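You operate a simulated robot arm through the tools that you are given. There is no shell and no other tool. Be economical: measure what you need, move in short steps, check, and stop when the job is done.

Carry out the task below with a simulated two-armed robot. There is one attempt and no reset: what you move stays moved.

## Task
Pick up the small green sack that says "onions" from the top of the steel table with one hand, pass it to the other hand and put it on the top of the crate table.
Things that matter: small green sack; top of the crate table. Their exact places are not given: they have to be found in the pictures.

It is judged by the outcome, as a careful person would: the job done as asked, and still so three seconds after it is handed in. It fails if anything else is knocked over, pushed out of place, dropped, spilled or broken.

## Robot
Two 7-joint arms with three-finger grippers on one trunk, on a base that drives. Base frame: it is fixed to the floor where the robot stands at the start and does not move with it; the origin is under the middle of the robot, x ahead of it, y to its left, z up; the surface under the hand at the start is at about z = 740. Readings come in mm, rad, newtons and seconds.
The left shoulder is at the start at [50, 154, 979], the right one opposite. With the tool pointing down near the work surface each hand reaches from about 240 to 640 mm from the robot's upright axis, wherever it stands, measured 20 degrees to its own side. Places, roughly: top of the crate table [2800, 1800, 800]. Payload 2.69 kg a hand.
Tool frame (each hand has its own): the origin (TCP) lies between the finger pads and is the grasp point; the fingertips stand 29 mm ahead of it; z points along the fingers, y is the line along which they close. Largest opening 120 mm; the body of the gripper starts 78 mm behind the TCP.
Orientation is that of the tool frame in the base frame, as a unit quaternion [x, y, z, w]. With the fingers straight down and closing along the base's y, the tool's x points along the base's -x, its y along +y and its z along -z.

## Interface
- The arms move only by the tool nudge_tool. It takes "left_steps", "right_steps" or both (then of equal length, played together; a hand with none holds still); each is a list of rows, each a list of 7 numbers: the shift along the base's x, y, z in units of 500 mm (1.0 is 500 mm), then the turn, a rotation vector about the base's x, y, z in units of 120 degrees (1.0 is 120 degrees), then the gripper command, from -1 (fully open) to 1 (shut), values between in proportion. In form: [[tx, ty, tz, rx, ry, rz, claw], ...]. A call has 1 to 10 rows; each row is the pose to reach, as a shift and turn from the pose commanded when the call began. A call with a number of a shift or a turn outside -1 to 1 is refused whole. Rows are played at 5 a second. More than 50 mm and 0.15 rad between two rows, or a gripper value outside its range, and nothing of the call is played. Where a pose cannot be reached the arm comes as near as it can. A force on the tool above 40 N (or 10 N above the force at the start of the call, whichever is more), or a blocked arm, ends the call early, and 0.2 s more pass. The fingers move at their own pace and stop on an object; they squeeze with about 27 N. The grip force told is the motor's: it shows also when the fingers shut on nothing. Time passes only in rows, and 0.2 s behind the last, so rows that repeat a pose let the fingers close. The reply holds the time, the measured pose of the TCP, the force on the tool along the base axes, the opening and the grip force, in the units named above and with some noise, with the torque about the TCP (base axes, N m) and any sound that the robot's microphone picked up, and new pictures: "views" is both (left out), scene, wrist or none (wrist: the cameras of the hands that moved).
- Cameras (640 x 400 px; columns grow to the right, rows downward): "scene" is now at [168.6, 12.3, 1135.3]; the picture's right is [0.12, -0.99, 0.00], its down [-0.48, -0.06, -0.87] and it looks along [0.87, 0.11, -0.49] (base axes); focal length 214 px, centre (320, 200). "left" rides on the left gripper at [63, 0, -104] in its tool frame; the picture's right is [0.00, 1.00, 0.00], its down [-0.83, 0.00, -0.56] and it looks along [-0.56, 0.00, 0.83] (tool axes); focal length 275 px, centre (320, 200). "right" rides on the right gripper at [63, 0, -104] in its tool frame; the picture's right is [0.00, 1.00, 0.00], its down [-0.83, 0.00, -0.56] and it looks along [-0.56, 0.00, 0.83] (tool axes); focal length 275 px, centre (320, 200).
- slide_trunk(by): slides the trunk up (or, below 0, down) by that many mm; the arms and the scene camera ride with it, the base frame stays. It gives what a move gives, with no picture.
- steer(legs): drives the robot by 1 to 6 legs, each [ahead, left, turn to the left] in mm, mm and rad, along the robot's own axes; the way and the turn of a leg run together, so that a leg with both is an arc; at most 1500 mm and 3.142 rad a leg. The arms and the cameras ride along, it lands a little off, and it stops where it bumps. It gives what a move gives, and a new picture of the scene camera.
- turn_head(pan, tilt): turns the head with the scene camera to pan (to the left, within 1.396 rad either way) and tilt (down, from -0.506 to 1.204), counted from straight ahead of the robot. It gives what a move gives, and a new picture of the scene camera.
- point_at(camera, pixels): for up to 12 pixels [column, row] of the newest picture of that camera ("zoom" is the newest enlarged one), the place [x, y, z] in the base frame of the surface seen there, good to about 3 mm. It takes no simulated time.
- close_up(camera, box): a new picture of the part [left, top, right, bottom] of that camera's present view, enlarged. It takes no simulated time.
- sign_off(): hands the job in; it is judged then, once.

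Keep the steps short. Do not move on a guess: measure, check each grasp and each placing, and mend mistakes. In all there are 80 turns and 260 pictures (those below and enlarged ones count). Leave the grippers open and the arms clear of the work at the hand-in unless told otherwise, and finish with a single line.

The tools are called by a JSON object that holds its "name" and its "arguments". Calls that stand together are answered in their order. nudge_tool: Moves the arms, as the interface text tells. Its arguments: {"type":"object","properties":{"left_steps":{"type":"array"},"right_steps":{"type":"array"},"views":{"type":"string","enum":["both","scene","wrist","none"]}},"required":[]} The other tools are called the same way: slide_trunk (by) slides the trunk up or down; steer (legs) drives the base; turn_head (pan, tilt) turns the head that bears the scene camera; point_at (camera, pixels) gives the place of the surface under pixels of a picture; close_up (camera, box) takes an enlarged picture of a part of a camera's view; sign_off () hands the job in.

At the start:

```text
t: 0.0
left_tcp_pos: [423.0, 231.7, 1070.2]
left_tcp_rot: [0.0, 1.0, 0.0, 0.0]
left_ft_force: [0.0, -0.1, 0.0]
left_ft_torque: [0.01, 0.02, 0.01]
left_grip_width: 119.9
left_gripper_force: 0.1
right_tcp_pos: [395.9, -93.7, 1030.1]
right_tcp_rot: [0.0, 1.0, 0.0, 0.0]
right_ft_force: [-1.4, -0.6, -0.3]
right_ft_torque: [-0.03, -0.02, 0.02]
right_grip_width: 119.9
right_gripper_force: 0.1
trunk travel left (down, up): [-350.0, 88.0]
robot x, y, heading: [1.9, 2.2, -0.001]
head pan, tilt: [0.124, 0.511]
```

scene: 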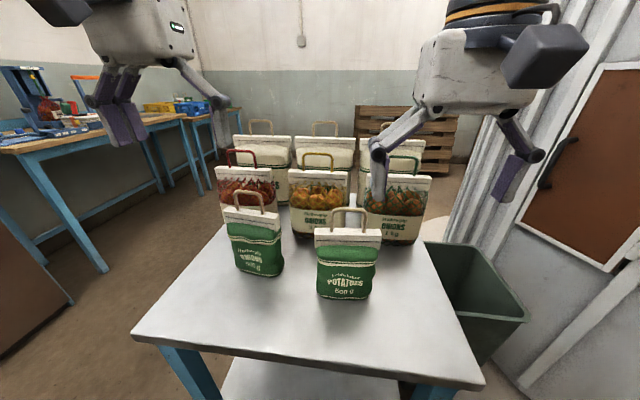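
right: 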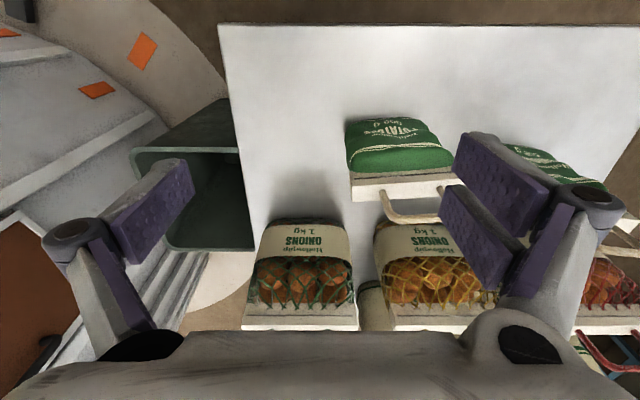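
left: 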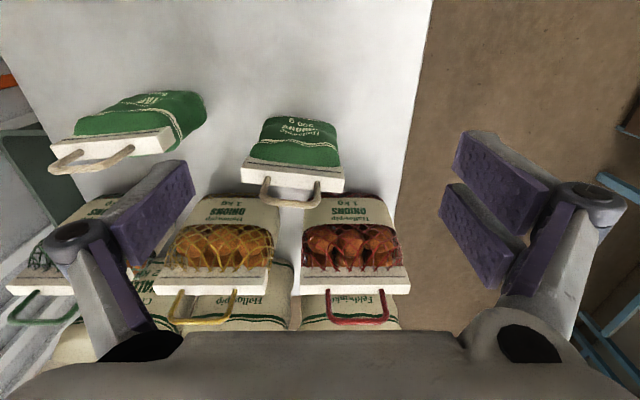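

I see two small green sacks, at about (255,245) and (347,265) in the scene picture. I'll enlarge both to read the labels and measure their places.

{"name": "close_up", "arguments": {"camera": "scene", "box": [200, 170, 400, 310]}}

{"name": "point_at", "arguments": {"camera": "scene", "pixels": [[225, 208], [278, 216], [252, 212], [238, 270], [278, 275], [255, 245], [250, 192], [345, 235], [320, 236], [245, 180], [320, 190], [250, 330]]}}

{"name": "point_at", "arguments": {"camera": "left", "pixels": [[245, 172], [342, 182], [250, 160], [340, 165], [268, 122], [328, 124], [290, 150], [292, 207], [265, 190], [318, 195], [350, 215], [260, 275]]}}

```text
2.86 times, centred on (300, 240) of scene
```

zoom: 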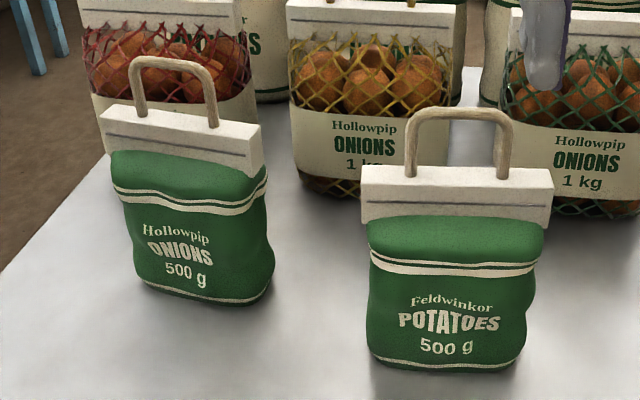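

```text
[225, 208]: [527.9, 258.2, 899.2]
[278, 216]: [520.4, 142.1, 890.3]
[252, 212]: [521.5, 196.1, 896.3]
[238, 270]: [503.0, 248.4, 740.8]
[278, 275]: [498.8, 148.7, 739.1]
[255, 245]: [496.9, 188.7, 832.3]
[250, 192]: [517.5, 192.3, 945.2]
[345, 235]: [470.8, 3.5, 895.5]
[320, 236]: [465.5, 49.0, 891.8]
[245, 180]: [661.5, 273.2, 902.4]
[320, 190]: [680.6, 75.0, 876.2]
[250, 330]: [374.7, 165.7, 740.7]
```

```text
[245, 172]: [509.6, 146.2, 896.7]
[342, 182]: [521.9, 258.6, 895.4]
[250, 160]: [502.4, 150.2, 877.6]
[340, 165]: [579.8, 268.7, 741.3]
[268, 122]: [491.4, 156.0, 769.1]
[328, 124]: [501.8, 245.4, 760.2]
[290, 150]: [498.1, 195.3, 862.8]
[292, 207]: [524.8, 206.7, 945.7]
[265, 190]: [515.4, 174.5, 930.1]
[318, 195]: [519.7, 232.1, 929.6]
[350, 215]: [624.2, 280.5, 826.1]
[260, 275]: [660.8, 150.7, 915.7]
```

The left sack, at about (255,245), is the 500 g "ONIONS". It has a stiff white header at y 145..258, x≈518, with a handle above it. I'll measure the header's edges and thickness in enlarged views.

{"name": "point_at", "arguments": {"camera": "zoom", "pixels": [[104, 106], [106, 112], [110, 143], [255, 172], [256, 150], [258, 128], [130, 104], [240, 122], [137, 80], [212, 100], [170, 60], [180, 270]]}}

{"name": "close_up", "arguments": {"camera": "left", "box": [210, 100, 370, 220]}}

{"name": "turn_head", "arguments": {"pan": 0.65, "tilt": 0.3}}

```text
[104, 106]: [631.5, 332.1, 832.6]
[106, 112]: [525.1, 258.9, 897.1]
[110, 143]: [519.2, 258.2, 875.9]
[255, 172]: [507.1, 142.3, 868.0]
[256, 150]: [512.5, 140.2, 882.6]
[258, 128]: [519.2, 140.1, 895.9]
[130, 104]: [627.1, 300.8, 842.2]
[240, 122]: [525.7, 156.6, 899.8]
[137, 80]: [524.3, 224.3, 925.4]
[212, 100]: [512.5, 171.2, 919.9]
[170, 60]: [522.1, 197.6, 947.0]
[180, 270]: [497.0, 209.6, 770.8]
```

```text
3.33 times, centred on (290, 160) of left
```

zoom: 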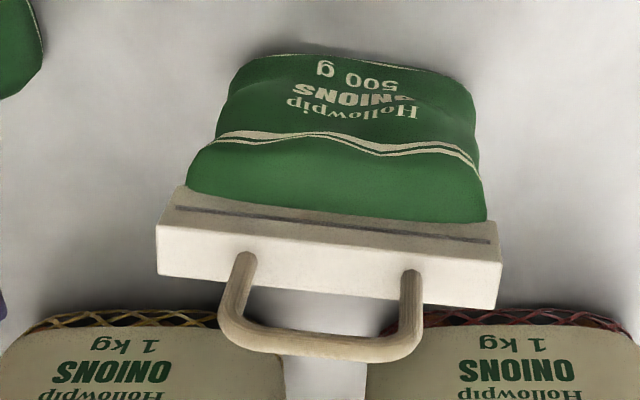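

```text
t: 0.9
left_tcp_pos: [424.4, 232.9, 1072.5]
left_tcp_rot: [0.001, 1.0, 0.0, 0.0]
left_ft_force: [0.5, 0.4, 0.1]
left_ft_torque: [-0.02, 0.01, -0.04]
left_grip_width: 119.9
left_gripper_force: 0.1
right_tcp_pos: [395.4, -92.9, 1030.9]
right_tcp_rot: [0.0, 1.0, 0.0, 0.0]
right_ft_force: [0.4, 0.0, 0.7]
right_ft_torque: [0.06, -0.02, 0.01]
right_grip_width: 119.8
right_gripper_force: 0.0
trunk travel left (down, up): [-350.0, 88.0]
robot x, y, heading: [1.9, -1.2, -0.001]
head pan, tilt: [0.649, 0.3]
```

scene: 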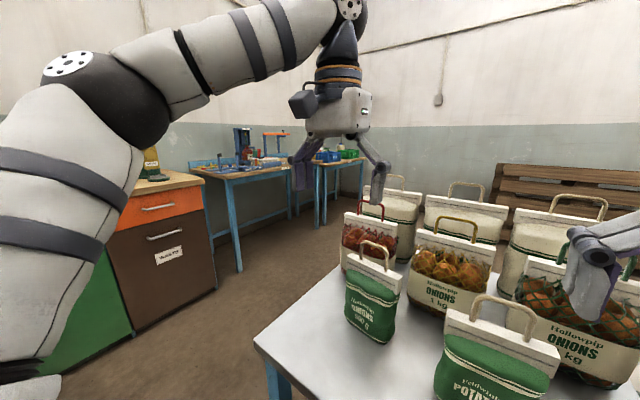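

Next I measure the header's top face in the enlarged left picture, and the far tables at (320,155) to find the crate table.

{"name": "point_at", "arguments": {"camera": "zoom", "pixels": [[165, 228], [165, 268], [490, 258], [488, 303], [330, 255], [330, 288], [170, 195], [480, 228], [330, 345], [240, 262], [410, 275], [340, 190]]}}

{"name": "close_up", "arguments": {"camera": "scene", "box": [180, 100, 420, 250]}}

{"name": "point_at", "arguments": {"camera": "scene", "pixels": [[330, 162], [348, 155], [360, 160], [260, 167], [240, 172], [342, 146], [520, 190], [312, 160], [310, 200], [275, 240]]}}

```text
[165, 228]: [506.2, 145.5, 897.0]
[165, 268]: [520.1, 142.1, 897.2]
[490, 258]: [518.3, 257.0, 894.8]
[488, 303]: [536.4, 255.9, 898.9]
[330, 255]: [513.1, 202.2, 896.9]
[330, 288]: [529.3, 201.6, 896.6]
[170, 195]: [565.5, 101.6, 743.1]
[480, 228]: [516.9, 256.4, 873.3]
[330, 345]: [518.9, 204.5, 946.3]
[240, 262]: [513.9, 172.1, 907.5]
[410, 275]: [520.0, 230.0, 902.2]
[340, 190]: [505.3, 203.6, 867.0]
```

```text
2.67 times, centred on (300, 175) of scene
```

zoom: 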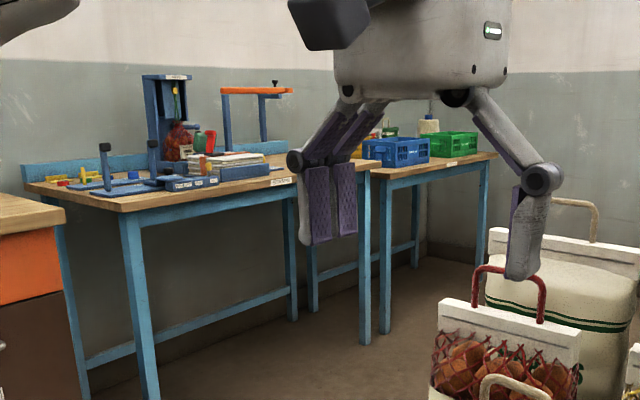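

```text
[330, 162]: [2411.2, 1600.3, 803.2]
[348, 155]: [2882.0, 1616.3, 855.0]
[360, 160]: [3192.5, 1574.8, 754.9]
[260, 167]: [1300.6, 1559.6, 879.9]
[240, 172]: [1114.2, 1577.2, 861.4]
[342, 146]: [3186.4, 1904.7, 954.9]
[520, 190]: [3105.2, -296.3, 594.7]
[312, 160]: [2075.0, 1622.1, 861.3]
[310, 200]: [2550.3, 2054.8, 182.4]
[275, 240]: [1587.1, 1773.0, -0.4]
```

The header is 17 mm thick, centred at (520,201), with z 870..897 and a yaw of about -7°. The crate table is the far one with the blue and green crates, with its front edge at y≈1575 and top at z≈800. The left hand will take the header's left end tilted 40° outward, which leaves the right end for the right hand. First I turn both hands about z, staying high.

{"name": "nudge_tool", "arguments": {"left_steps": [[0.02, 0.02, 0, 0, 0, -0.0667, 0], [0.04, 0.04, 0, 0, 0, -0.1333, 0], [0.06, 0.06, 0, 0, 0, -0.2, 0], [0.08, 0.08, 0, 0, 0, -0.2667, 0], [0.1, 0.1, 0, 0, 0, -0.3333, 0], [0.12, 0.12, 0, 0, 0, -0.4, 0], [0.14, 0.14, 0, 0, 0, -0.4667, 0], [0.16, 0.16, 0, 0, 0, -0.5333, 0], [0.18, 0.17, 0, 0, 0, -0.6, 0], [0.202, 0.17, 0, 0, 0, -0.6667, 0]], "right_steps": [[0, -0.013, 0.006, 0, 0, 0.0667, 0], [0, -0.026, 0.012, 0, 0, 0.1333, 0], [0, -0.039, 0.018, 0, 0, 0.2, 0], [0, -0.052, 0.024, 0, 0, 0.2667, 0], [0, -0.065, 0.03, 0, 0, 0.3333, 0], [0, -0.078, 0.036, 0, 0, 0.4, 0], [0, -0.091, 0.042, 0, 0, 0.4667, 0], [0, -0.104, 0.048, 0, 0, 0.5333, 0], [0, -0.117, 0.054, 0, 0, 0.6, 0], [0, -0.13, 0.06, 0, 0, 0.6667, 0]], "views": "none"}}

{"name": "nudge_tool", "arguments": {"left_steps": [[0, 0, 0, -0.0557, -0.0014, -0.0228, 0], [0, 0, 0, -0.1114, -0.0028, -0.0455, 0], [0, 0, 0, -0.1672, -0.0042, -0.0683, 0], [0, 0, 0, -0.2229, -0.0056, -0.0911, 0], [0, 0, 0, -0.2786, -0.007, -0.1138, 0], [0, 0, 0, -0.3343, -0.0084, -0.1366, 0], [0, 0, 0, -0.3343, -0.0084, -0.1366, 0]], "right_steps": [[0, 0, 0, 0.0549, -0.0083, 0.0039, 0], [0, 0, 0, 0.1098, -0.0166, 0.0077, 0], [0, 0, 0, 0.1648, -0.0249, 0.0116, 0], [0, 0, 0, 0.2197, -0.0331, 0.0155, 0], [0, 0, 0, 0.2746, -0.0414, 0.0193, 0], [0, 0, 0, 0.3295, -0.0497, 0.0232, 0], [0, 0, 0, 0.3295, -0.0497, 0.0232, 0]], "views": "none"}}

{"name": "turn_head", "arguments": {"pan": 0.3, "tilt": 0.5}}

```text
t: 3.1
left_tcp_pos: [481.9, 372.8, 1082.5]
left_tcp_rot: [0.622, 0.783, 0.001, 0.001]
left_ft_force: [-1.4, 1.1, -0.4]
left_ft_torque: [-0.16, -0.08, 0.02]
left_grip_width: 59.8
left_gripper_force: 0.1
left hand out of reach, approached as far as the arm can: row 9, 10
right_tcp_pos: [394.9, -153.2, 1061.4]
right_tcp_rot: [-0.644, 0.765, -0.001, 0.001]
right_ft_force: [-1.0, 0.6, 0.6]
right_ft_torque: [-0.08, -0.06, 0.02]
right_grip_width: 60.1
right_gripper_force: 0.1
trunk travel left (down, up): [-350.0, 88.0]
robot x, y, heading: [0.3, 0.9, -0.0]
head pan, tilt: [0.649, 0.3]
```

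```text
t: 4.8
left_tcp_pos: [464.6, 324.7, 1029.8]
left_tcp_rot: [0.672, 0.68, -0.241, 0.165]
left_ft_force: [0.5, -0.5, 0.5]
left_ft_torque: [0.04, -0.01, -0.03]
left_grip_width: 60.0
left_gripper_force: 0.1
left hand out of reach, approached as far as the arm can: row 1, 2, 3, 4, 5, 6, 7
right_tcp_pos: [394.6, -157.6, 1062.7]
right_tcp_rot: [-0.621, 0.704, 0.226, 0.259]
right_ft_force: [-0.3, 0.0, 0.0]
right_ft_torque: [0.0, 0.03, 0.0]
right_grip_width: 60.2
right_gripper_force: 0.1
trunk travel left (down, up): [-350.0, 88.0]
robot x, y, heading: [-0.7, 2.3, -0.0]
head pan, tilt: [0.649, 0.3]
```

```text
t: 5.6
left_tcp_pos: [466.5, 326.6, 1028.3]
left_tcp_rot: [0.672, 0.681, -0.241, 0.165]
left_ft_force: [0.0, -0.1, 0.9]
left_ft_torque: [0.01, 0.0, 0.0]
left_grip_width: 60.0
left_gripper_force: 0.1
right_tcp_pos: [395.4, -157.0, 1061.0]
right_tcp_rot: [-0.622, 0.705, 0.226, 0.257]
right_ft_force: [0.8, -0.5, -0.1]
right_ft_torque: [-0.02, 0.02, -0.02]
right_grip_width: 60.3
right_gripper_force: 0.1
trunk travel left (down, up): [-350.0, 88.0]
robot x, y, heading: [-2.4, -0.5, 0.002]
head pan, tilt: [0.3, 0.499]
```

scene: 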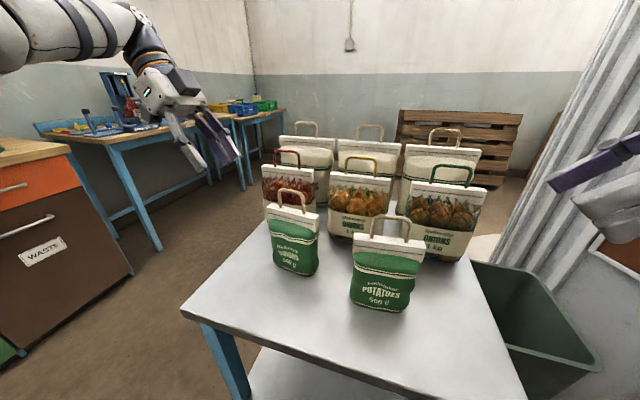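

The left hand is near its reach limit. Moving the base left by about 150 mm would help, so I check first for obstacles there (cabinet at (60,250), table edge at (250,335)).

{"name": "point_at", "arguments": {"camera": "scene", "pixels": [[70, 150], [130, 275], [20, 250], [183, 312], [300, 355], [225, 370], [30, 330], [20, 365], [400, 385], [115, 340]]}}

```text
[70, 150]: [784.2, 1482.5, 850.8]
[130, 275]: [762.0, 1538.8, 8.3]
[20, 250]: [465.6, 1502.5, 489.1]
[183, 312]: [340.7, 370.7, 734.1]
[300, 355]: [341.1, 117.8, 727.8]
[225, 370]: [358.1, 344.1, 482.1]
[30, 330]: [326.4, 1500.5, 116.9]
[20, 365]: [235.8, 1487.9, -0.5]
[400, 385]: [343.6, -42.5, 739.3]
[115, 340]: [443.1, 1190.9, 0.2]
```

The way is clear, with the cabinet at y≈1500. I'll move left 160 mm and raise the trunk 80 mm.

{"name": "steer", "arguments": {"legs": [[0, 160, 0]]}}

{"name": "slide_trunk", "arguments": {"by": 80}}

```text
t: 7.4
left_tcp_pos: [467.0, 482.8, 1028.2]
left_tcp_rot: [0.673, 0.68, -0.242, 0.164]
left_ft_force: [0.3, 0.2, 0.5]
left_ft_torque: [-0.01, 0.02, 0.01]
left_grip_width: 59.8
left_gripper_force: 0.1
right_tcp_pos: [395.6, -0.7, 1060.2]
right_tcp_rot: [-0.621, 0.705, 0.226, 0.257]
right_ft_force: [0.2, -0.2, 0.0]
right_ft_torque: [0.01, -0.01, 0.0]
right_grip_width: 60.2
right_gripper_force: 0.0
trunk travel left (down, up): [-350.0, 88.0]
robot x, y, heading: [1.3, 159.7, 0.001]
head pan, tilt: [0.3, 0.499]
```

scene: 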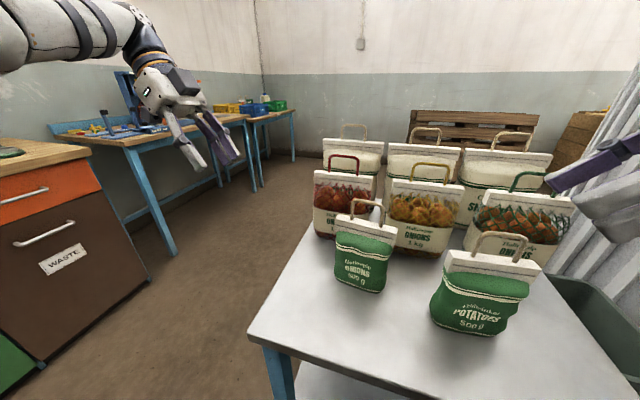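

```text
t: 8.6
left_tcp_pos: [439.5, 481.0, 1161.0]
left_tcp_rot: [0.685, 0.67, -0.198, 0.207]
left_ft_force: [0.1, -1.0, -0.4]
left_ft_torque: [-0.04, 0.1, -0.04]
left_grip_width: 59.9
left_gripper_force: 0.0
right_tcp_pos: [397.4, -0.3, 1139.6]
right_tcp_rot: [-0.62, 0.706, 0.226, 0.256]
right_ft_force: [1.3, -0.8, -0.8]
right_ft_torque: [0.0, 0.04, 0.03]
right_grip_width: 59.9
right_gripper_force: 0.1
trunk travel left (down, up): [-430.0, 8.0]
robot x, y, heading: [-0.1, 159.7, -0.001]
head pan, tilt: [0.3, 0.499]
```

The left hand's commanded pose was out of reach, so I'll move it inwards and down in air to (525,300,1010) and compare that with the reading.

{"name": "nudge_tool", "arguments": {"left_steps": [[0, -0.07, -0.056, 0, 0, 0, 0], [0, -0.14, -0.112, 0, 0, 0, 0], [0, -0.21, -0.168, 0, 0, 0, 0], [0, -0.28, -0.224, 0, 0, 0, 0], [0, -0.354, -0.282, 0, 0, 0, 0], [0, -0.354, -0.282, 0, 0, 0, 0]], "views": "both"}}

```text
t: 10.0
left_tcp_pos: [437.4, 304.7, 1023.1]
left_tcp_rot: [0.685, 0.669, -0.197, 0.209]
left_ft_force: [-0.2, -1.1, 0.4]
left_ft_torque: [0.02, 0.02, 0.05]
left_grip_width: 60.2
left_gripper_force: 0.0
right_tcp_pos: [395.3, 0.1, 1141.4]
right_tcp_rot: [-0.622, 0.705, 0.226, 0.257]
right_ft_force: [-0.5, -0.6, 0.6]
right_ft_torque: [-0.01, 0.01, 0.01]
right_grip_width: 60.3
right_gripper_force: 0.0
trunk travel left (down, up): [-430.0, 8.0]
robot x, y, heading: [-3.2, 156.6, -0.003]
head pan, tilt: [0.3, 0.499]
```

scene: 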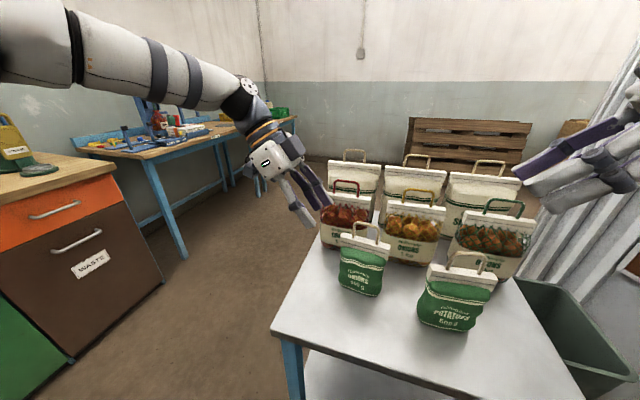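
left: 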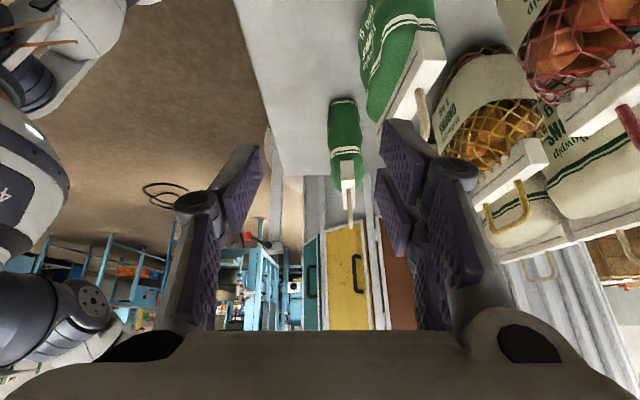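

The reading is trustworthy: the TCP is at (437,305,1023), tilted 33° with the closing line nearly along x. That tilt is good. Next I go to a pre-grasp 90 mm back along the fingers, at (529,286,967), and add the -6° yaw.

{"name": "nudge_tool", "arguments": {"left_steps": [[0.061, -0.013, -0.037, 0, 0, -0.017, 0], [0.122, -0.026, -0.074, 0, 0, -0.035, 0], [0.184, -0.038, -0.112, 0, 0, -0.052, 0], [0.184, -0.038, -0.112, 0, 0, -0.052, 0]], "views": "both"}}

```text
t: 11.0
left_tcp_pos: [526.9, 284.3, 968.3]
left_tcp_rot: [0.721, 0.63, -0.209, 0.198]
left_ft_force: [-0.4, 0.2, 1.0]
left_ft_torque: [0.0, -0.05, -0.01]
left_grip_width: 60.1
left_gripper_force: 0.0
right_tcp_pos: [395.1, -1.1, 1141.0]
right_tcp_rot: [-0.621, 0.705, 0.226, 0.257]
right_ft_force: [0.4, 0.3, 0.0]
right_ft_torque: [-0.01, -0.03, -0.01]
right_grip_width: 60.2
right_gripper_force: 0.1
trunk travel left (down, up): [-430.0, 8.0]
robot x, y, heading: [-0.2, 158.5, 0.001]
head pan, tilt: [0.3, 0.499]
```

scene: 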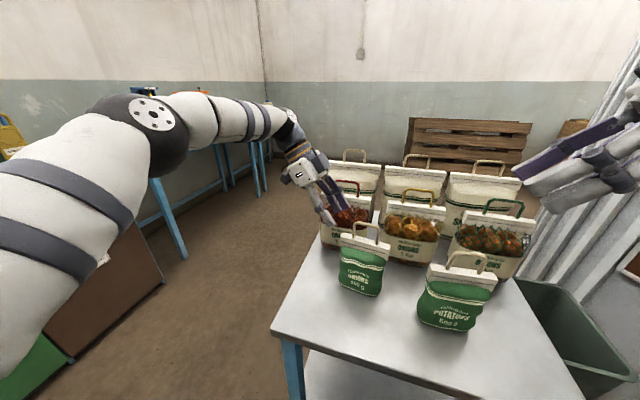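
left: 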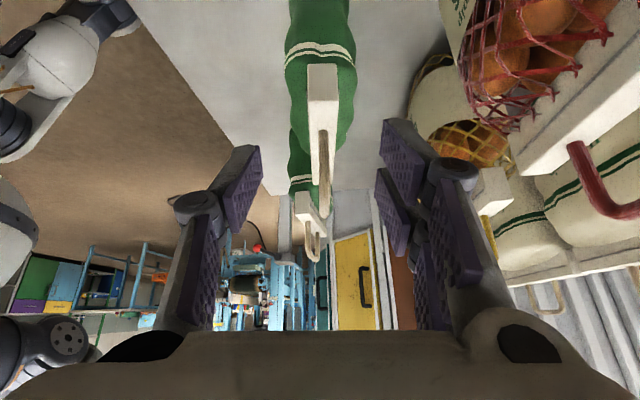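

The header is centred between the fingers (col ~322). I advance along the fingers to the header's left end.

{"name": "nudge_tool", "arguments": {"left_steps": [[-0.002, -0.032, -0.051, 0, 0, 0, 0], [-0.005, -0.064, -0.102, 0, 0, 0, 0], [-0.007, -0.08, -0.128, 0, 0, 0, 0], [-0.007, -0.095, -0.152, 0, 0, 0, 0], [-0.007, -0.095, -0.152, 0, 0, 0, 0]], "views": "both"}}

{"name": "close_up", "arguments": {"camera": "scene", "box": [280, 150, 440, 310]}}

```text
t: 12.2
left_tcp_pos: [524.5, 237.8, 891.0]
left_tcp_rot: [0.721, 0.631, -0.208, 0.197]
left_ft_force: [0.2, 0.8, 0.0]
left_ft_torque: [0.01, 0.01, 0.05]
left_grip_width: 60.2
left_gripper_force: 0.0
right_tcp_pos: [395.6, -1.0, 1140.9]
right_tcp_rot: [-0.621, 0.705, 0.226, 0.257]
right_ft_force: [1.0, -1.1, -0.4]
right_ft_torque: [-0.01, -0.01, -0.02]
right_grip_width: 60.1
right_gripper_force: 0.0
trunk travel left (down, up): [-430.0, 8.0]
robot x, y, heading: [0.1, 154.6, 0.002]
head pan, tilt: [0.3, 0.499]
```

scene: 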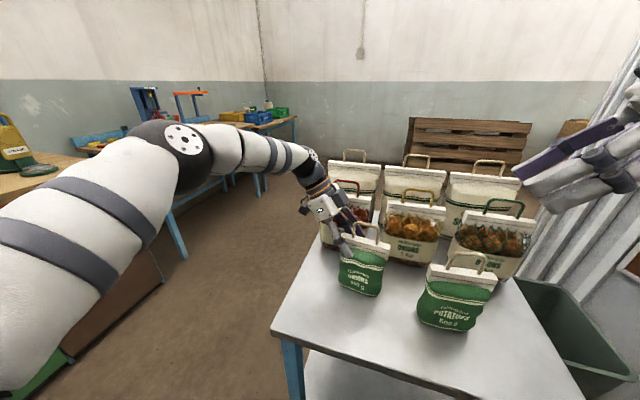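
left: 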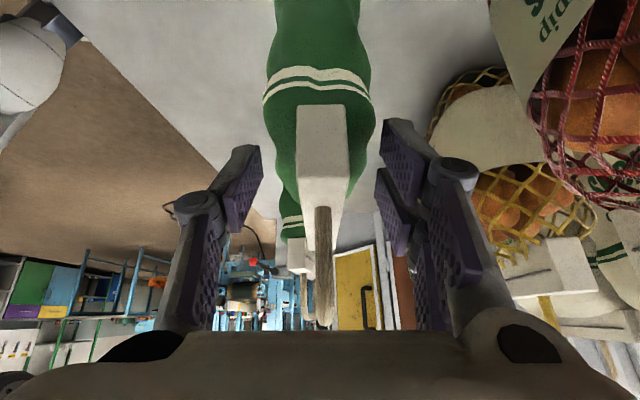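

```text
2.50 times, centred on (360, 230) of scene
```

zoom: 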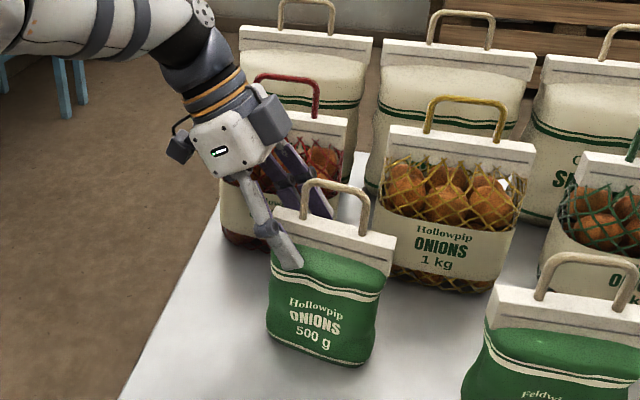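

The fingers straddle the header's end. I close the gripper in place.

{"name": "nudge_tool", "arguments": {"left_steps": [[0, 0, 0, 0, 0, 0, 0.4], [0, 0, 0, 0, 0, 0, 0.8], [0, 0, 0, 0, 0, 0, 1], [0, 0, 0, 0, 0, 0, 1]], "views": "wrist"}}

```text
t: 13.2
left_tcp_pos: [525.5, 237.5, 895.2]
left_tcp_rot: [0.721, 0.63, -0.205, 0.202]
left_ft_force: [11.1, 6.1, 34.5]
left_ft_torque: [0.07, -0.68, -0.02]
left_grip_width: 37.1
left_gripper_force: 26.4
right_tcp_pos: [393.7, -0.7, 1143.3]
right_tcp_rot: [-0.621, 0.705, 0.225, 0.258]
right_ft_force: [-0.4, -0.2, 1.1]
right_ft_torque: [0.03, 0.0, -0.01]
right_grip_width: 60.0
right_gripper_force: 0.1
trunk travel left (down, up): [-430.0, 8.0]
robot x, y, heading: [1.1, 156.2, -0.0]
head pan, tilt: [0.3, 0.499]
```

left: 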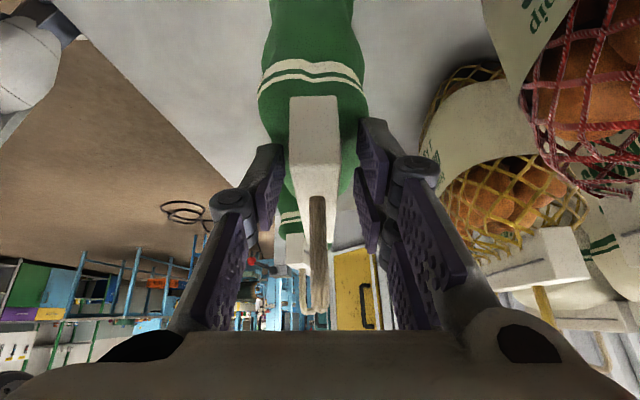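

The fingers caught the bulging green shoulder (width 37) and not the header. I reopen, rise 13 mm so only the header lies between the fingertips, and close again.

{"name": "nudge_tool", "arguments": {"left_steps": [[0, 0, 0, 0, 0, 0, 0], [0, 0, 0, 0, 0, 0, 0], [0, 0, 0.013, 0, 0, 0, 0], [-0.001, -0.008, 0.026, 0, 0, 0, 0], [-0.001, -0.008, 0.026, 0, 0, 0, 0]], "views": "none"}}

{"name": "nudge_tool", "arguments": {"left_steps": [[0, 0, 0, 0, 0, 0, 0.4], [0, 0, 0, 0, 0, 0, 0.8], [0, 0, 0, 0, 0, 0, 1], [0, 0, 0, 0, 0, 0, 1]], "views": "both"}}

{"name": "close_up", "arguments": {"camera": "scene", "box": [280, 150, 440, 310]}}

```text
t: 14.4
left_tcp_pos: [525.0, 233.2, 902.1]
left_tcp_rot: [0.72, 0.632, -0.208, 0.197]
left_ft_force: [0.1, 0.1, -0.1]
left_ft_torque: [0.01, 0.01, 0.0]
left_grip_width: 60.4
left_gripper_force: 0.1
right_tcp_pos: [395.5, -2.3, 1140.5]
right_tcp_rot: [-0.622, 0.705, 0.226, 0.257]
right_ft_force: [0.7, 0.9, 0.7]
right_ft_torque: [-0.03, 0.0, -0.01]
right_grip_width: 60.1
right_gripper_force: 0.0
trunk travel left (down, up): [-430.0, 8.0]
robot x, y, heading: [1.3, 156.9, -0.001]
head pan, tilt: [0.3, 0.499]
```

```text
t: 15.4
left_tcp_pos: [523.7, 233.5, 903.1]
left_tcp_rot: [0.721, 0.631, -0.208, 0.198]
left_ft_force: [-0.3, 1.4, 1.3]
left_ft_torque: [0.17, 0.07, 0.05]
left_grip_width: 20.7
left_gripper_force: 27.0
right_tcp_pos: [395.6, -1.5, 1140.7]
right_tcp_rot: [-0.622, 0.705, 0.226, 0.257]
right_ft_force: [-0.8, -0.4, -0.1]
right_ft_torque: [0.03, 0.02, 0.02]
right_grip_width: 60.1
right_gripper_force: 0.1
trunk travel left (down, up): [-430.0, 8.0]
robot x, y, heading: [1.4, 155.8, 0.001]
head pan, tilt: [0.3, 0.499]
```

scene: 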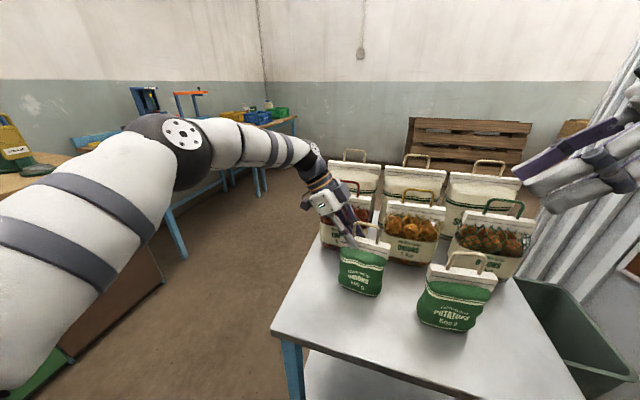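
left: 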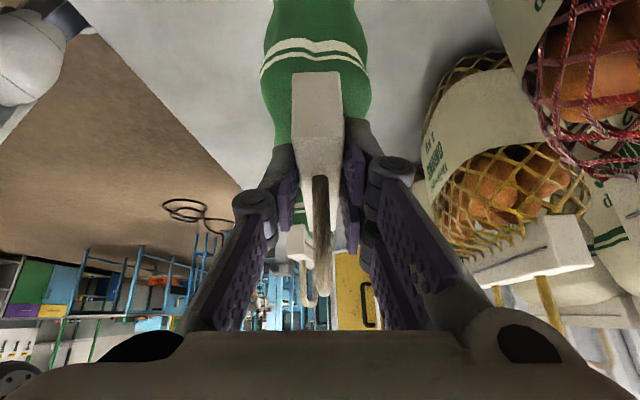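

```text
2.50 times, centred on (360, 230) of scene
```

zoom: 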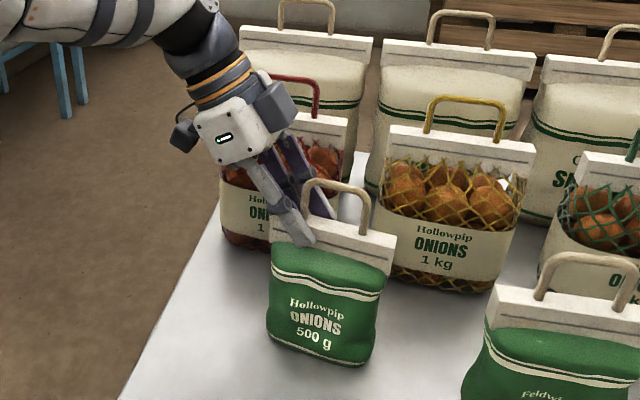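

The header is held (width 20.7, force 27 N). I lift it straight up, gently at first.

{"name": "nudge_tool", "arguments": {"left_steps": [[0, 0, 0.02, 0, 0, 0, 1], [0, 0, 0.05, 0, 0, 0, 1], [0, 0, 0.1, 0, 0, 0, 1], [0, 0, 0.16, 0, 0, 0, 1], [0, 0, 0.16, 0, 0, 0, 1]], "views": "both"}}

```text
t: 16.6
left_tcp_pos: [526.3, 233.6, 982.5]
left_tcp_rot: [0.721, 0.63, -0.21, 0.197]
left_ft_force: [0.7, 0.1, -5.3]
left_ft_torque: [0.2, -0.04, 0.01]
left_grip_width: 20.3
left_gripper_force: 26.5
right_tcp_pos: [395.6, -0.7, 1140.7]
right_tcp_rot: [-0.621, 0.705, 0.227, 0.255]
right_ft_force: [0.2, -0.2, -0.7]
right_ft_torque: [-0.01, 0.03, -0.03]
right_grip_width: 59.9
right_gripper_force: 0.0
trunk travel left (down, up): [-430.0, 8.0]
robot x, y, heading: [-0.9, 156.8, -0.001]
head pan, tilt: [0.3, 0.499]
```

scene: 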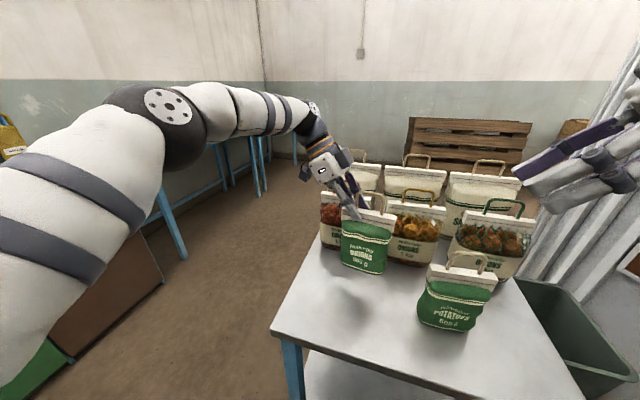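
left: 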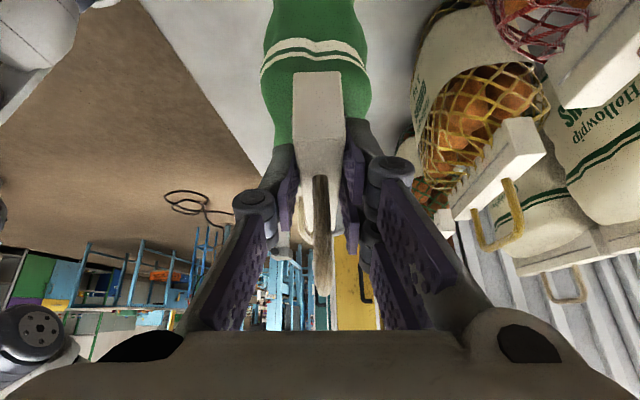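

The sack is held upright. I bring it to the handover place with the left TCP at about (440,215,1110), clear above everything.

{"name": "nudge_tool", "arguments": {"left_steps": [[-0.02, 0, 0.07, 0, 0, 0, 1], [-0.06, -0.01, 0.14, 0, 0, 0, 1], [-0.11, -0.02, 0.2, 0, 0, 0, 1], [-0.15, -0.03, 0.25, 0, 0, 0, 1], [-0.172, -0.037, 0.256, 0, 0, 0, 1], [-0.172, -0.037, 0.256, 0, 0, 0, 1]], "views": "none"}}

{"name": "turn_head", "arguments": {"pan": 0.1, "tilt": 0.5}}

```text
t: 18.0
left_tcp_pos: [438.9, 215.2, 1112.5]
left_tcp_rot: [0.721, 0.631, -0.209, 0.196]
left_ft_force: [-0.2, -0.3, -5.3]
left_ft_torque: [0.19, 0.02, 0.01]
left_grip_width: 20.5
left_gripper_force: 26.6
right_tcp_pos: [395.5, -2.1, 1140.9]
right_tcp_rot: [-0.621, 0.705, 0.227, 0.256]
right_ft_force: [0.4, -0.5, -1.1]
right_ft_torque: [0.05, -0.03, 0.0]
right_grip_width: 60.0
right_gripper_force: 0.1
trunk travel left (down, up): [-430.0, 8.0]
robot x, y, heading: [-1.1, 158.5, -0.002]
head pan, tilt: [0.3, 0.499]
```

```text
t: 18.7
left_tcp_pos: [439.6, 215.8, 1111.7]
left_tcp_rot: [0.721, 0.631, -0.208, 0.197]
left_ft_force: [0.6, -0.1, -5.1]
left_ft_torque: [0.14, -0.02, -0.03]
left_grip_width: 20.2
left_gripper_force: 27.7
right_tcp_pos: [395.5, -1.5, 1141.0]
right_tcp_rot: [-0.621, 0.706, 0.226, 0.257]
right_ft_force: [-0.5, -0.1, 0.0]
right_ft_torque: [-0.01, 0.02, 0.0]
right_grip_width: 60.0
right_gripper_force: 0.1
trunk travel left (down, up): [-430.0, 8.0]
robot x, y, heading: [-1.1, 157.5, 0.002]
head pan, tilt: [0.099, 0.499]
```

scene: 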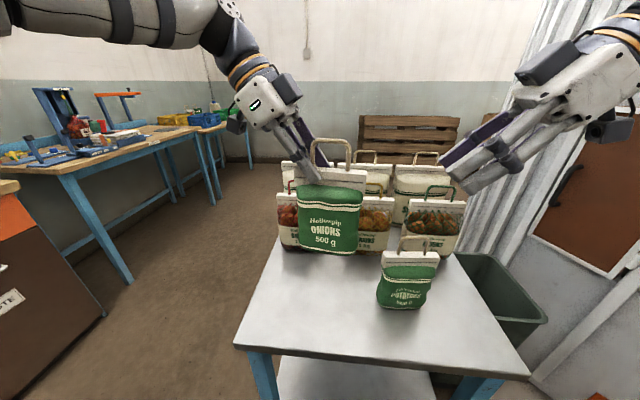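

Now I measure the header's right end, near (365,178).

{"name": "close_up", "arguments": {"camera": "scene", "box": [280, 120, 400, 260]}}

{"name": "point_at", "arguments": {"camera": "scene", "pixels": [[364, 171], [364, 176], [363, 181], [330, 170], [335, 176], [350, 171], [318, 142], [330, 249], [300, 249], [358, 249]]}}

```text
2.86 times, centred on (340, 190) of scene
```

zoom: 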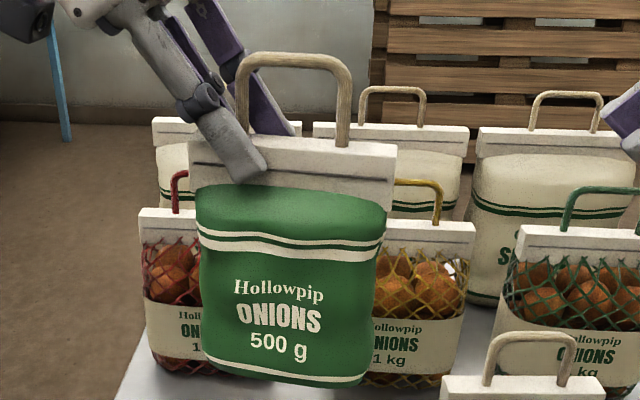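

```text
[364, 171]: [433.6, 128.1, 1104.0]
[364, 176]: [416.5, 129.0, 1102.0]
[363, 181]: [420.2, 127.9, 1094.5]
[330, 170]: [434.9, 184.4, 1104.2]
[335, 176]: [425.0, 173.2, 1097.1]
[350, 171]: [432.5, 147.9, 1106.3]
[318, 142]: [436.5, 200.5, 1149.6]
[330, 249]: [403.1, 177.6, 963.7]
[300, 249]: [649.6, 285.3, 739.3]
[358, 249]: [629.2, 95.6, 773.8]
```

The header's right end is at y≈127, x≈428, with its top at z≈1105. The right hand goes to a pre-grasp 100 mm back along its fingers, at (422,84,1187).

{"name": "nudge_tool", "arguments": {"right_steps": [[0.013, 0.04, 0.05, 0, 0, 0, 0], [0.026, 0.09, 0.092, 0, 0, 0, 0], [0.053, 0.171, 0.092, 0, 0, 0, 0], [0.053, 0.171, 0.092, 0, 0, 0, 0]], "views": "both"}}

```text
t: 19.7
left_tcp_pos: [438.7, 215.8, 1113.5]
left_tcp_rot: [0.721, 0.631, -0.208, 0.197]
left_ft_force: [-0.1, 0.3, -4.9]
left_ft_torque: [0.22, -0.05, 0.0]
left_grip_width: 20.2
left_gripper_force: 26.8
right_tcp_pos: [420.7, 83.9, 1186.6]
right_tcp_rot: [-0.621, 0.705, 0.227, 0.257]
right_ft_force: [0.4, -0.6, -0.1]
right_ft_torque: [0.01, -0.03, -0.01]
right_grip_width: 60.1
right_gripper_force: 0.1
trunk travel left (down, up): [-430.0, 8.0]
robot x, y, heading: [-2.4, 153.1, -0.002]
head pan, tilt: [0.099, 0.499]
```

scene: 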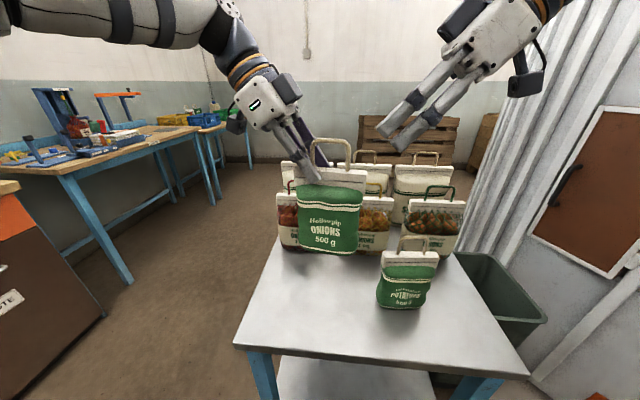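
right: 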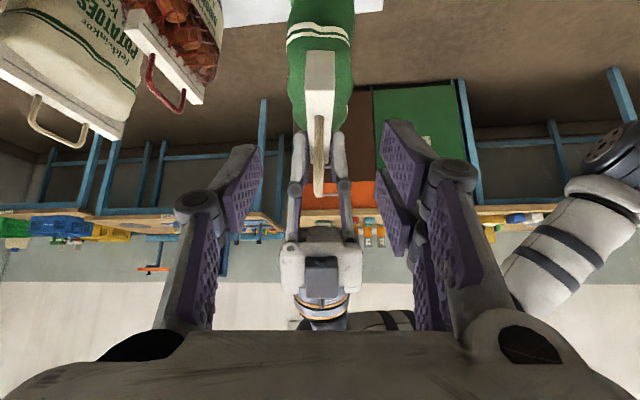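

The header is centred in the right hand's view (col ~320). I advance along the fingers.

{"name": "nudge_tool", "arguments": {"right_steps": [[0.005, 0.043, -0.051, 0, 0, 0, 0], [0.01, 0.085, -0.102, 0, 0, 0, 0], [0.014, 0.107, -0.128, 0, 0, 0, 0], [0.017, 0.128, -0.153, 0, 0, 0, 0], [0.017, 0.128, -0.153, 0, 0, 0, 0]], "views": "both"}}

{"name": "close_up", "arguments": {"camera": "scene", "box": [280, 120, 400, 260]}}

```text
t: 20.9
left_tcp_pos: [438.1, 214.7, 1112.4]
left_tcp_rot: [0.722, 0.63, -0.209, 0.196]
left_ft_force: [0.7, -0.3, -5.3]
left_ft_torque: [0.18, -0.04, 0.0]
left_grip_width: 20.2
left_gripper_force: 27.5
right_tcp_pos: [430.0, 148.5, 1110.5]
right_tcp_rot: [-0.622, 0.705, 0.226, 0.256]
right_ft_force: [0.6, -0.9, -0.2]
right_ft_torque: [-0.01, 0.03, -0.01]
right_grip_width: 59.9
right_gripper_force: 0.2
trunk travel left (down, up): [-430.0, 8.0]
robot x, y, heading: [0.3, 155.1, 0.002]
head pan, tilt: [0.099, 0.499]
```

scene: 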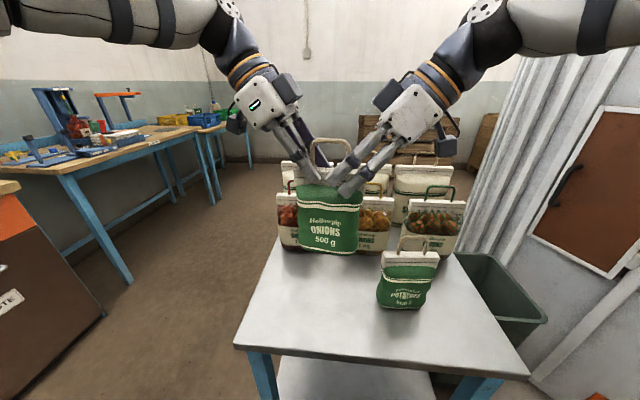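
right: 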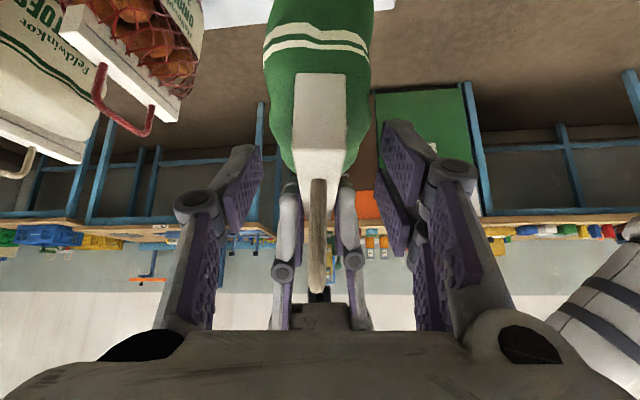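

```text
2.86 times, centred on (340, 190) of scene
```

zoom: 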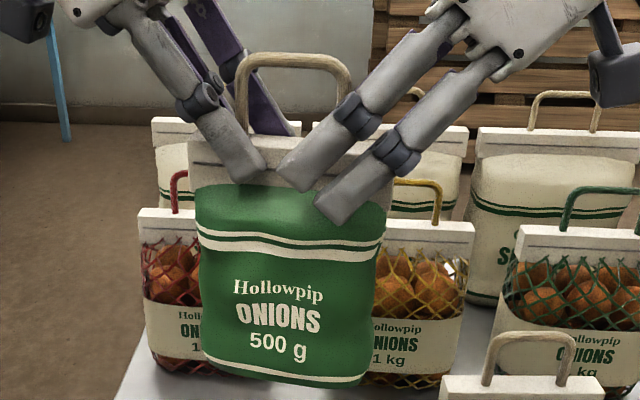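

The view of the two right finger ends, at zoom (285,175) and (335,205), is ambiguous. I measure them against the header before closing.

{"name": "point_at", "arguments": {"camera": "zoom", "pixels": [[290, 170], [300, 160], [335, 200], [350, 185], [250, 160], [270, 150], [385, 165], [215, 160], [330, 140], [365, 105]]}}

```text
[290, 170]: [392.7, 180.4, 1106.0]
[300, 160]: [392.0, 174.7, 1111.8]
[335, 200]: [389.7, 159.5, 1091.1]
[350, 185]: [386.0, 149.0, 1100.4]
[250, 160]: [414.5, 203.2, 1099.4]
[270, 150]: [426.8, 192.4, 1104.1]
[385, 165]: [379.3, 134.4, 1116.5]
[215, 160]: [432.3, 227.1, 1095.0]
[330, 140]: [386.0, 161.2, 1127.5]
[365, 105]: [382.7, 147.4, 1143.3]
```

Both bars are parts of the near finger at x≈390, and the header sits at x≈430 between the fingers. I close the right hand while the left holds.

{"name": "nudge_tool", "arguments": {"right_steps": [[0, 0, 0, 0, 0, 0, 0.4], [0, 0, 0, 0, 0, 0, 0.8], [0, 0, 0, 0, 0, 0, 1], [0, 0, 0, 0, 0, 0, 1]], "views": "wrist"}}

{"name": "close_up", "arguments": {"camera": "scene", "box": [280, 120, 400, 260]}}

```text
t: 21.9
left_tcp_pos: [438.3, 215.2, 1111.9]
left_tcp_rot: [0.72, 0.631, -0.209, 0.198]
left_ft_force: [-2.3, -0.1, -2.8]
left_ft_torque: [0.1, -0.32, 0.04]
left_grip_width: 19.6
left_gripper_force: 27.1
right_tcp_pos: [431.9, 148.6, 1111.3]
right_tcp_rot: [-0.62, 0.706, 0.225, 0.257]
right_ft_force: [3.2, 0.5, -0.4]
right_ft_torque: [-0.05, 0.36, -0.29]
right_grip_width: 21.7
right_gripper_force: 26.8
trunk travel left (down, up): [-430.0, 8.0]
robot x, y, heading: [-3.7, 157.7, -0.001]
head pan, tilt: [0.099, 0.499]
```

right: 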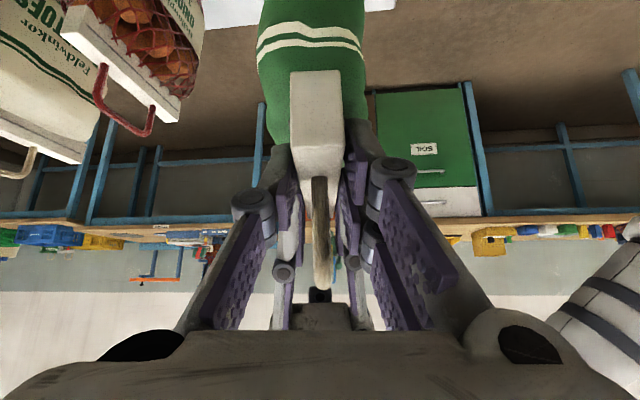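

```text
2.86 times, centred on (340, 190) of scene
```

zoom: 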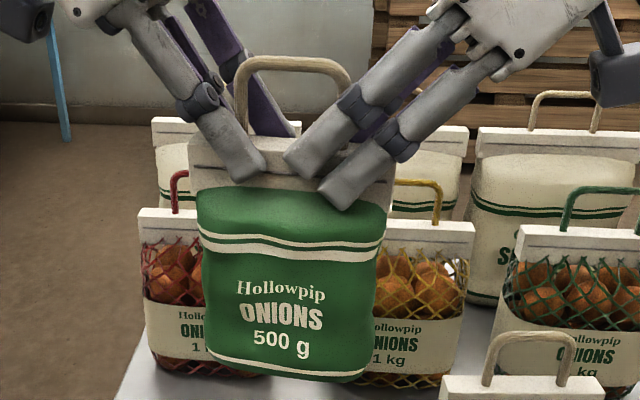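

Both hands hold the header (right width 21.7, 27 N). Now the left opens and backs off along its fingers.

{"name": "nudge_tool", "arguments": {"left_steps": [[0, 0, 0, 0, 0, 0, 0.5], [0, 0, 0, 0, 0, 0, 0], [0, 0, 0, 0, 0, 0, 0], [0.003, 0.033, 0.05, 0, 0, 0, 0], [0.006, 0.066, 0.1, 0, 0, 0, 0], [0.012, 0.13, 0.17, 0, 0, 0, 0], [0.012, 0.2, 0.2, 0, 0, 0, 0]], "views": "both"}}

```text
t: 23.5
left_tcp_pos: [445.1, 316.6, 1213.7]
left_tcp_rot: [0.722, 0.63, -0.209, 0.197]
left_ft_force: [-0.5, 0.6, -1.0]
left_ft_torque: [0.0, 0.0, -0.04]
left_grip_width: 59.9
left_gripper_force: 0.0
right_tcp_pos: [429.6, 149.3, 1109.8]
right_tcp_rot: [-0.621, 0.705, 0.226, 0.257]
right_ft_force: [-0.8, -0.4, -0.2]
right_ft_torque: [-0.17, 0.07, 0.04]
right_grip_width: 20.9
right_gripper_force: 26.9
trunk travel left (down, up): [-430.0, 8.0]
robot x, y, heading: [-2.4, 155.7, -0.006]
head pan, tilt: [0.099, 0.499]
```

scene: 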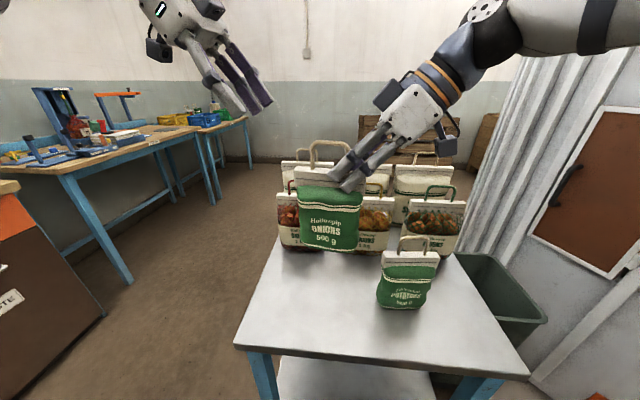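
left: 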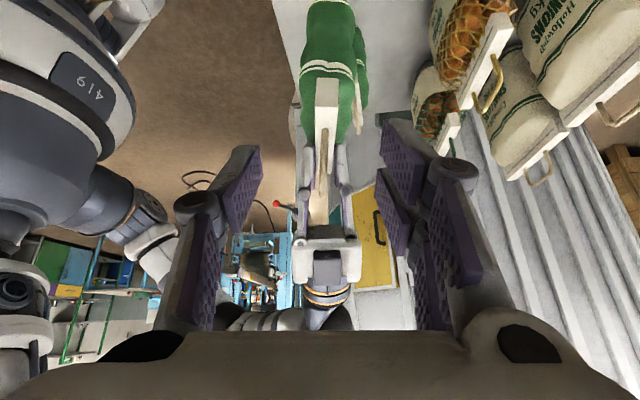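

The handover worked: the right hand alone holds the sack, upright. I pull the sack and the left hand closer to the body before driving.

{"name": "nudge_tool", "arguments": {"right_steps": [[-0.04, 0, 0.02, 0, 0, 0, 1], [-0.08, 0, 0.04, 0, 0, 0, 1], [-0.12, 0, 0.06, 0, 0, 0, 1], [-0.14, -0.02, 0.06, 0, 0, 0, 1], [-0.14, -0.02, 0.06, 0, 0, 0, 1]], "left_steps": [[-0.04, 0.02, 0, 0, 0, 0, 0], [-0.08, 0.04, 0, 0, 0, 0, 0], [-0.12, 0.06, 0, 0, 0, 0, 0], [-0.14, 0.08, 0, 0, 0, 0, 0], [-0.14, 0.08, 0, 0, 0, 0, 0]], "views": "scene"}}

{"name": "steer", "arguments": {"legs": [[0, 700, 0]]}}

```text
t: 24.7
left_tcp_pos: [375.4, 355.3, 1212.4]
left_tcp_rot: [0.721, 0.631, -0.21, 0.197]
left_ft_force: [-0.4, 0.6, -1.3]
left_ft_torque: [-0.01, -0.06, 0.01]
left_grip_width: 60.3
left_gripper_force: 0.0
right_tcp_pos: [360.1, 137.0, 1139.8]
right_tcp_rot: [-0.621, 0.705, 0.227, 0.256]
right_ft_force: [0.9, 0.7, -4.8]
right_ft_torque: [-0.16, 0.04, -0.01]
right_grip_width: 21.0
right_gripper_force: 27.1
trunk travel left (down, up): [-430.0, 8.0]
robot x, y, heading: [4.7, 160.0, -0.001]
head pan, tilt: [0.099, 0.499]
```

scene: 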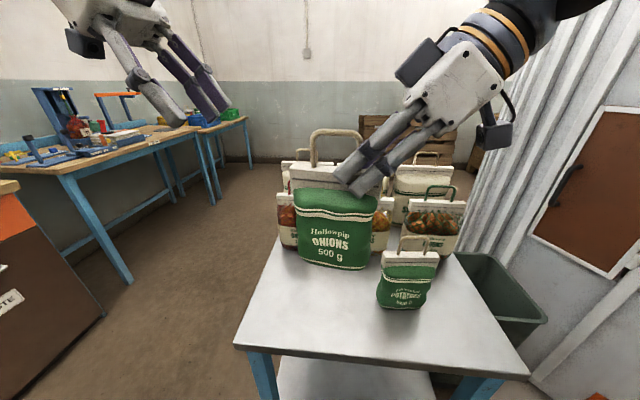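

```text
t: 30.6
left_tcp_pos: [374.6, 1063.8, 1213.4]
left_tcp_rot: [0.72, 0.632, -0.208, 0.197]
left_ft_force: [0.4, 0.3, 0.3]
left_ft_torque: [-0.01, 0.02, 0.0]
left_grip_width: 59.8
left_gripper_force: 0.0
right_tcp_pos: [361.7, 848.4, 1138.5]
right_tcp_rot: [-0.623, 0.704, 0.226, 0.256]
right_ft_force: [-0.5, -0.2, -4.7]
right_ft_torque: [-0.17, 0.05, -0.02]
right_grip_width: 20.8
right_gripper_force: 27.1
trunk travel left (down, up): [-430.0, 8.0]
robot x, y, heading: [-3.1, 862.9, -0.001]
head pan, tilt: [0.099, 0.499]
```

scene: 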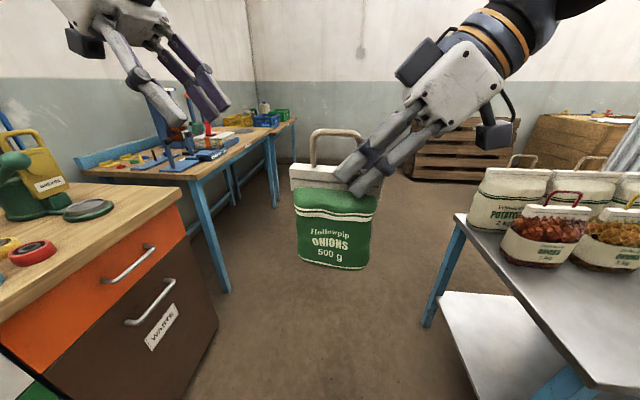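

The aisle ahead looks clear. I measure its width at the table leg (430,320), the bench leg (225,285) and the far tables.

{"name": "point_at", "arguments": {"camera": "scene", "pixels": [[430, 322], [457, 220], [225, 288], [240, 160], [285, 125], [415, 180], [180, 200], [277, 200], [230, 150], [580, 130]]}}

{"name": "close_up", "arguments": {"camera": "scene", "box": [180, 80, 340, 220]}}

```text
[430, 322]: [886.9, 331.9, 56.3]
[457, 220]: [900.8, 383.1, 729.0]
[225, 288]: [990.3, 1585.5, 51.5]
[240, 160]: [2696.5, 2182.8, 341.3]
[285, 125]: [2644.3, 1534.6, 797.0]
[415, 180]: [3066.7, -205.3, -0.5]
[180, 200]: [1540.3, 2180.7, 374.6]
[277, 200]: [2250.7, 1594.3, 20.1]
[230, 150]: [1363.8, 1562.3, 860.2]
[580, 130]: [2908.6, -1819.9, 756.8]
```

```text
2.86 times, centred on (260, 150) of scene
```

zoom: 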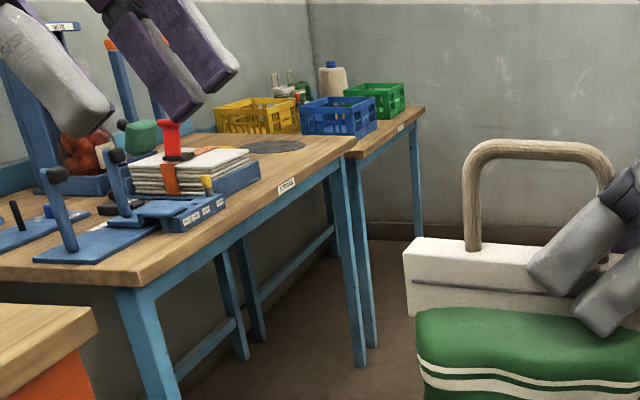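

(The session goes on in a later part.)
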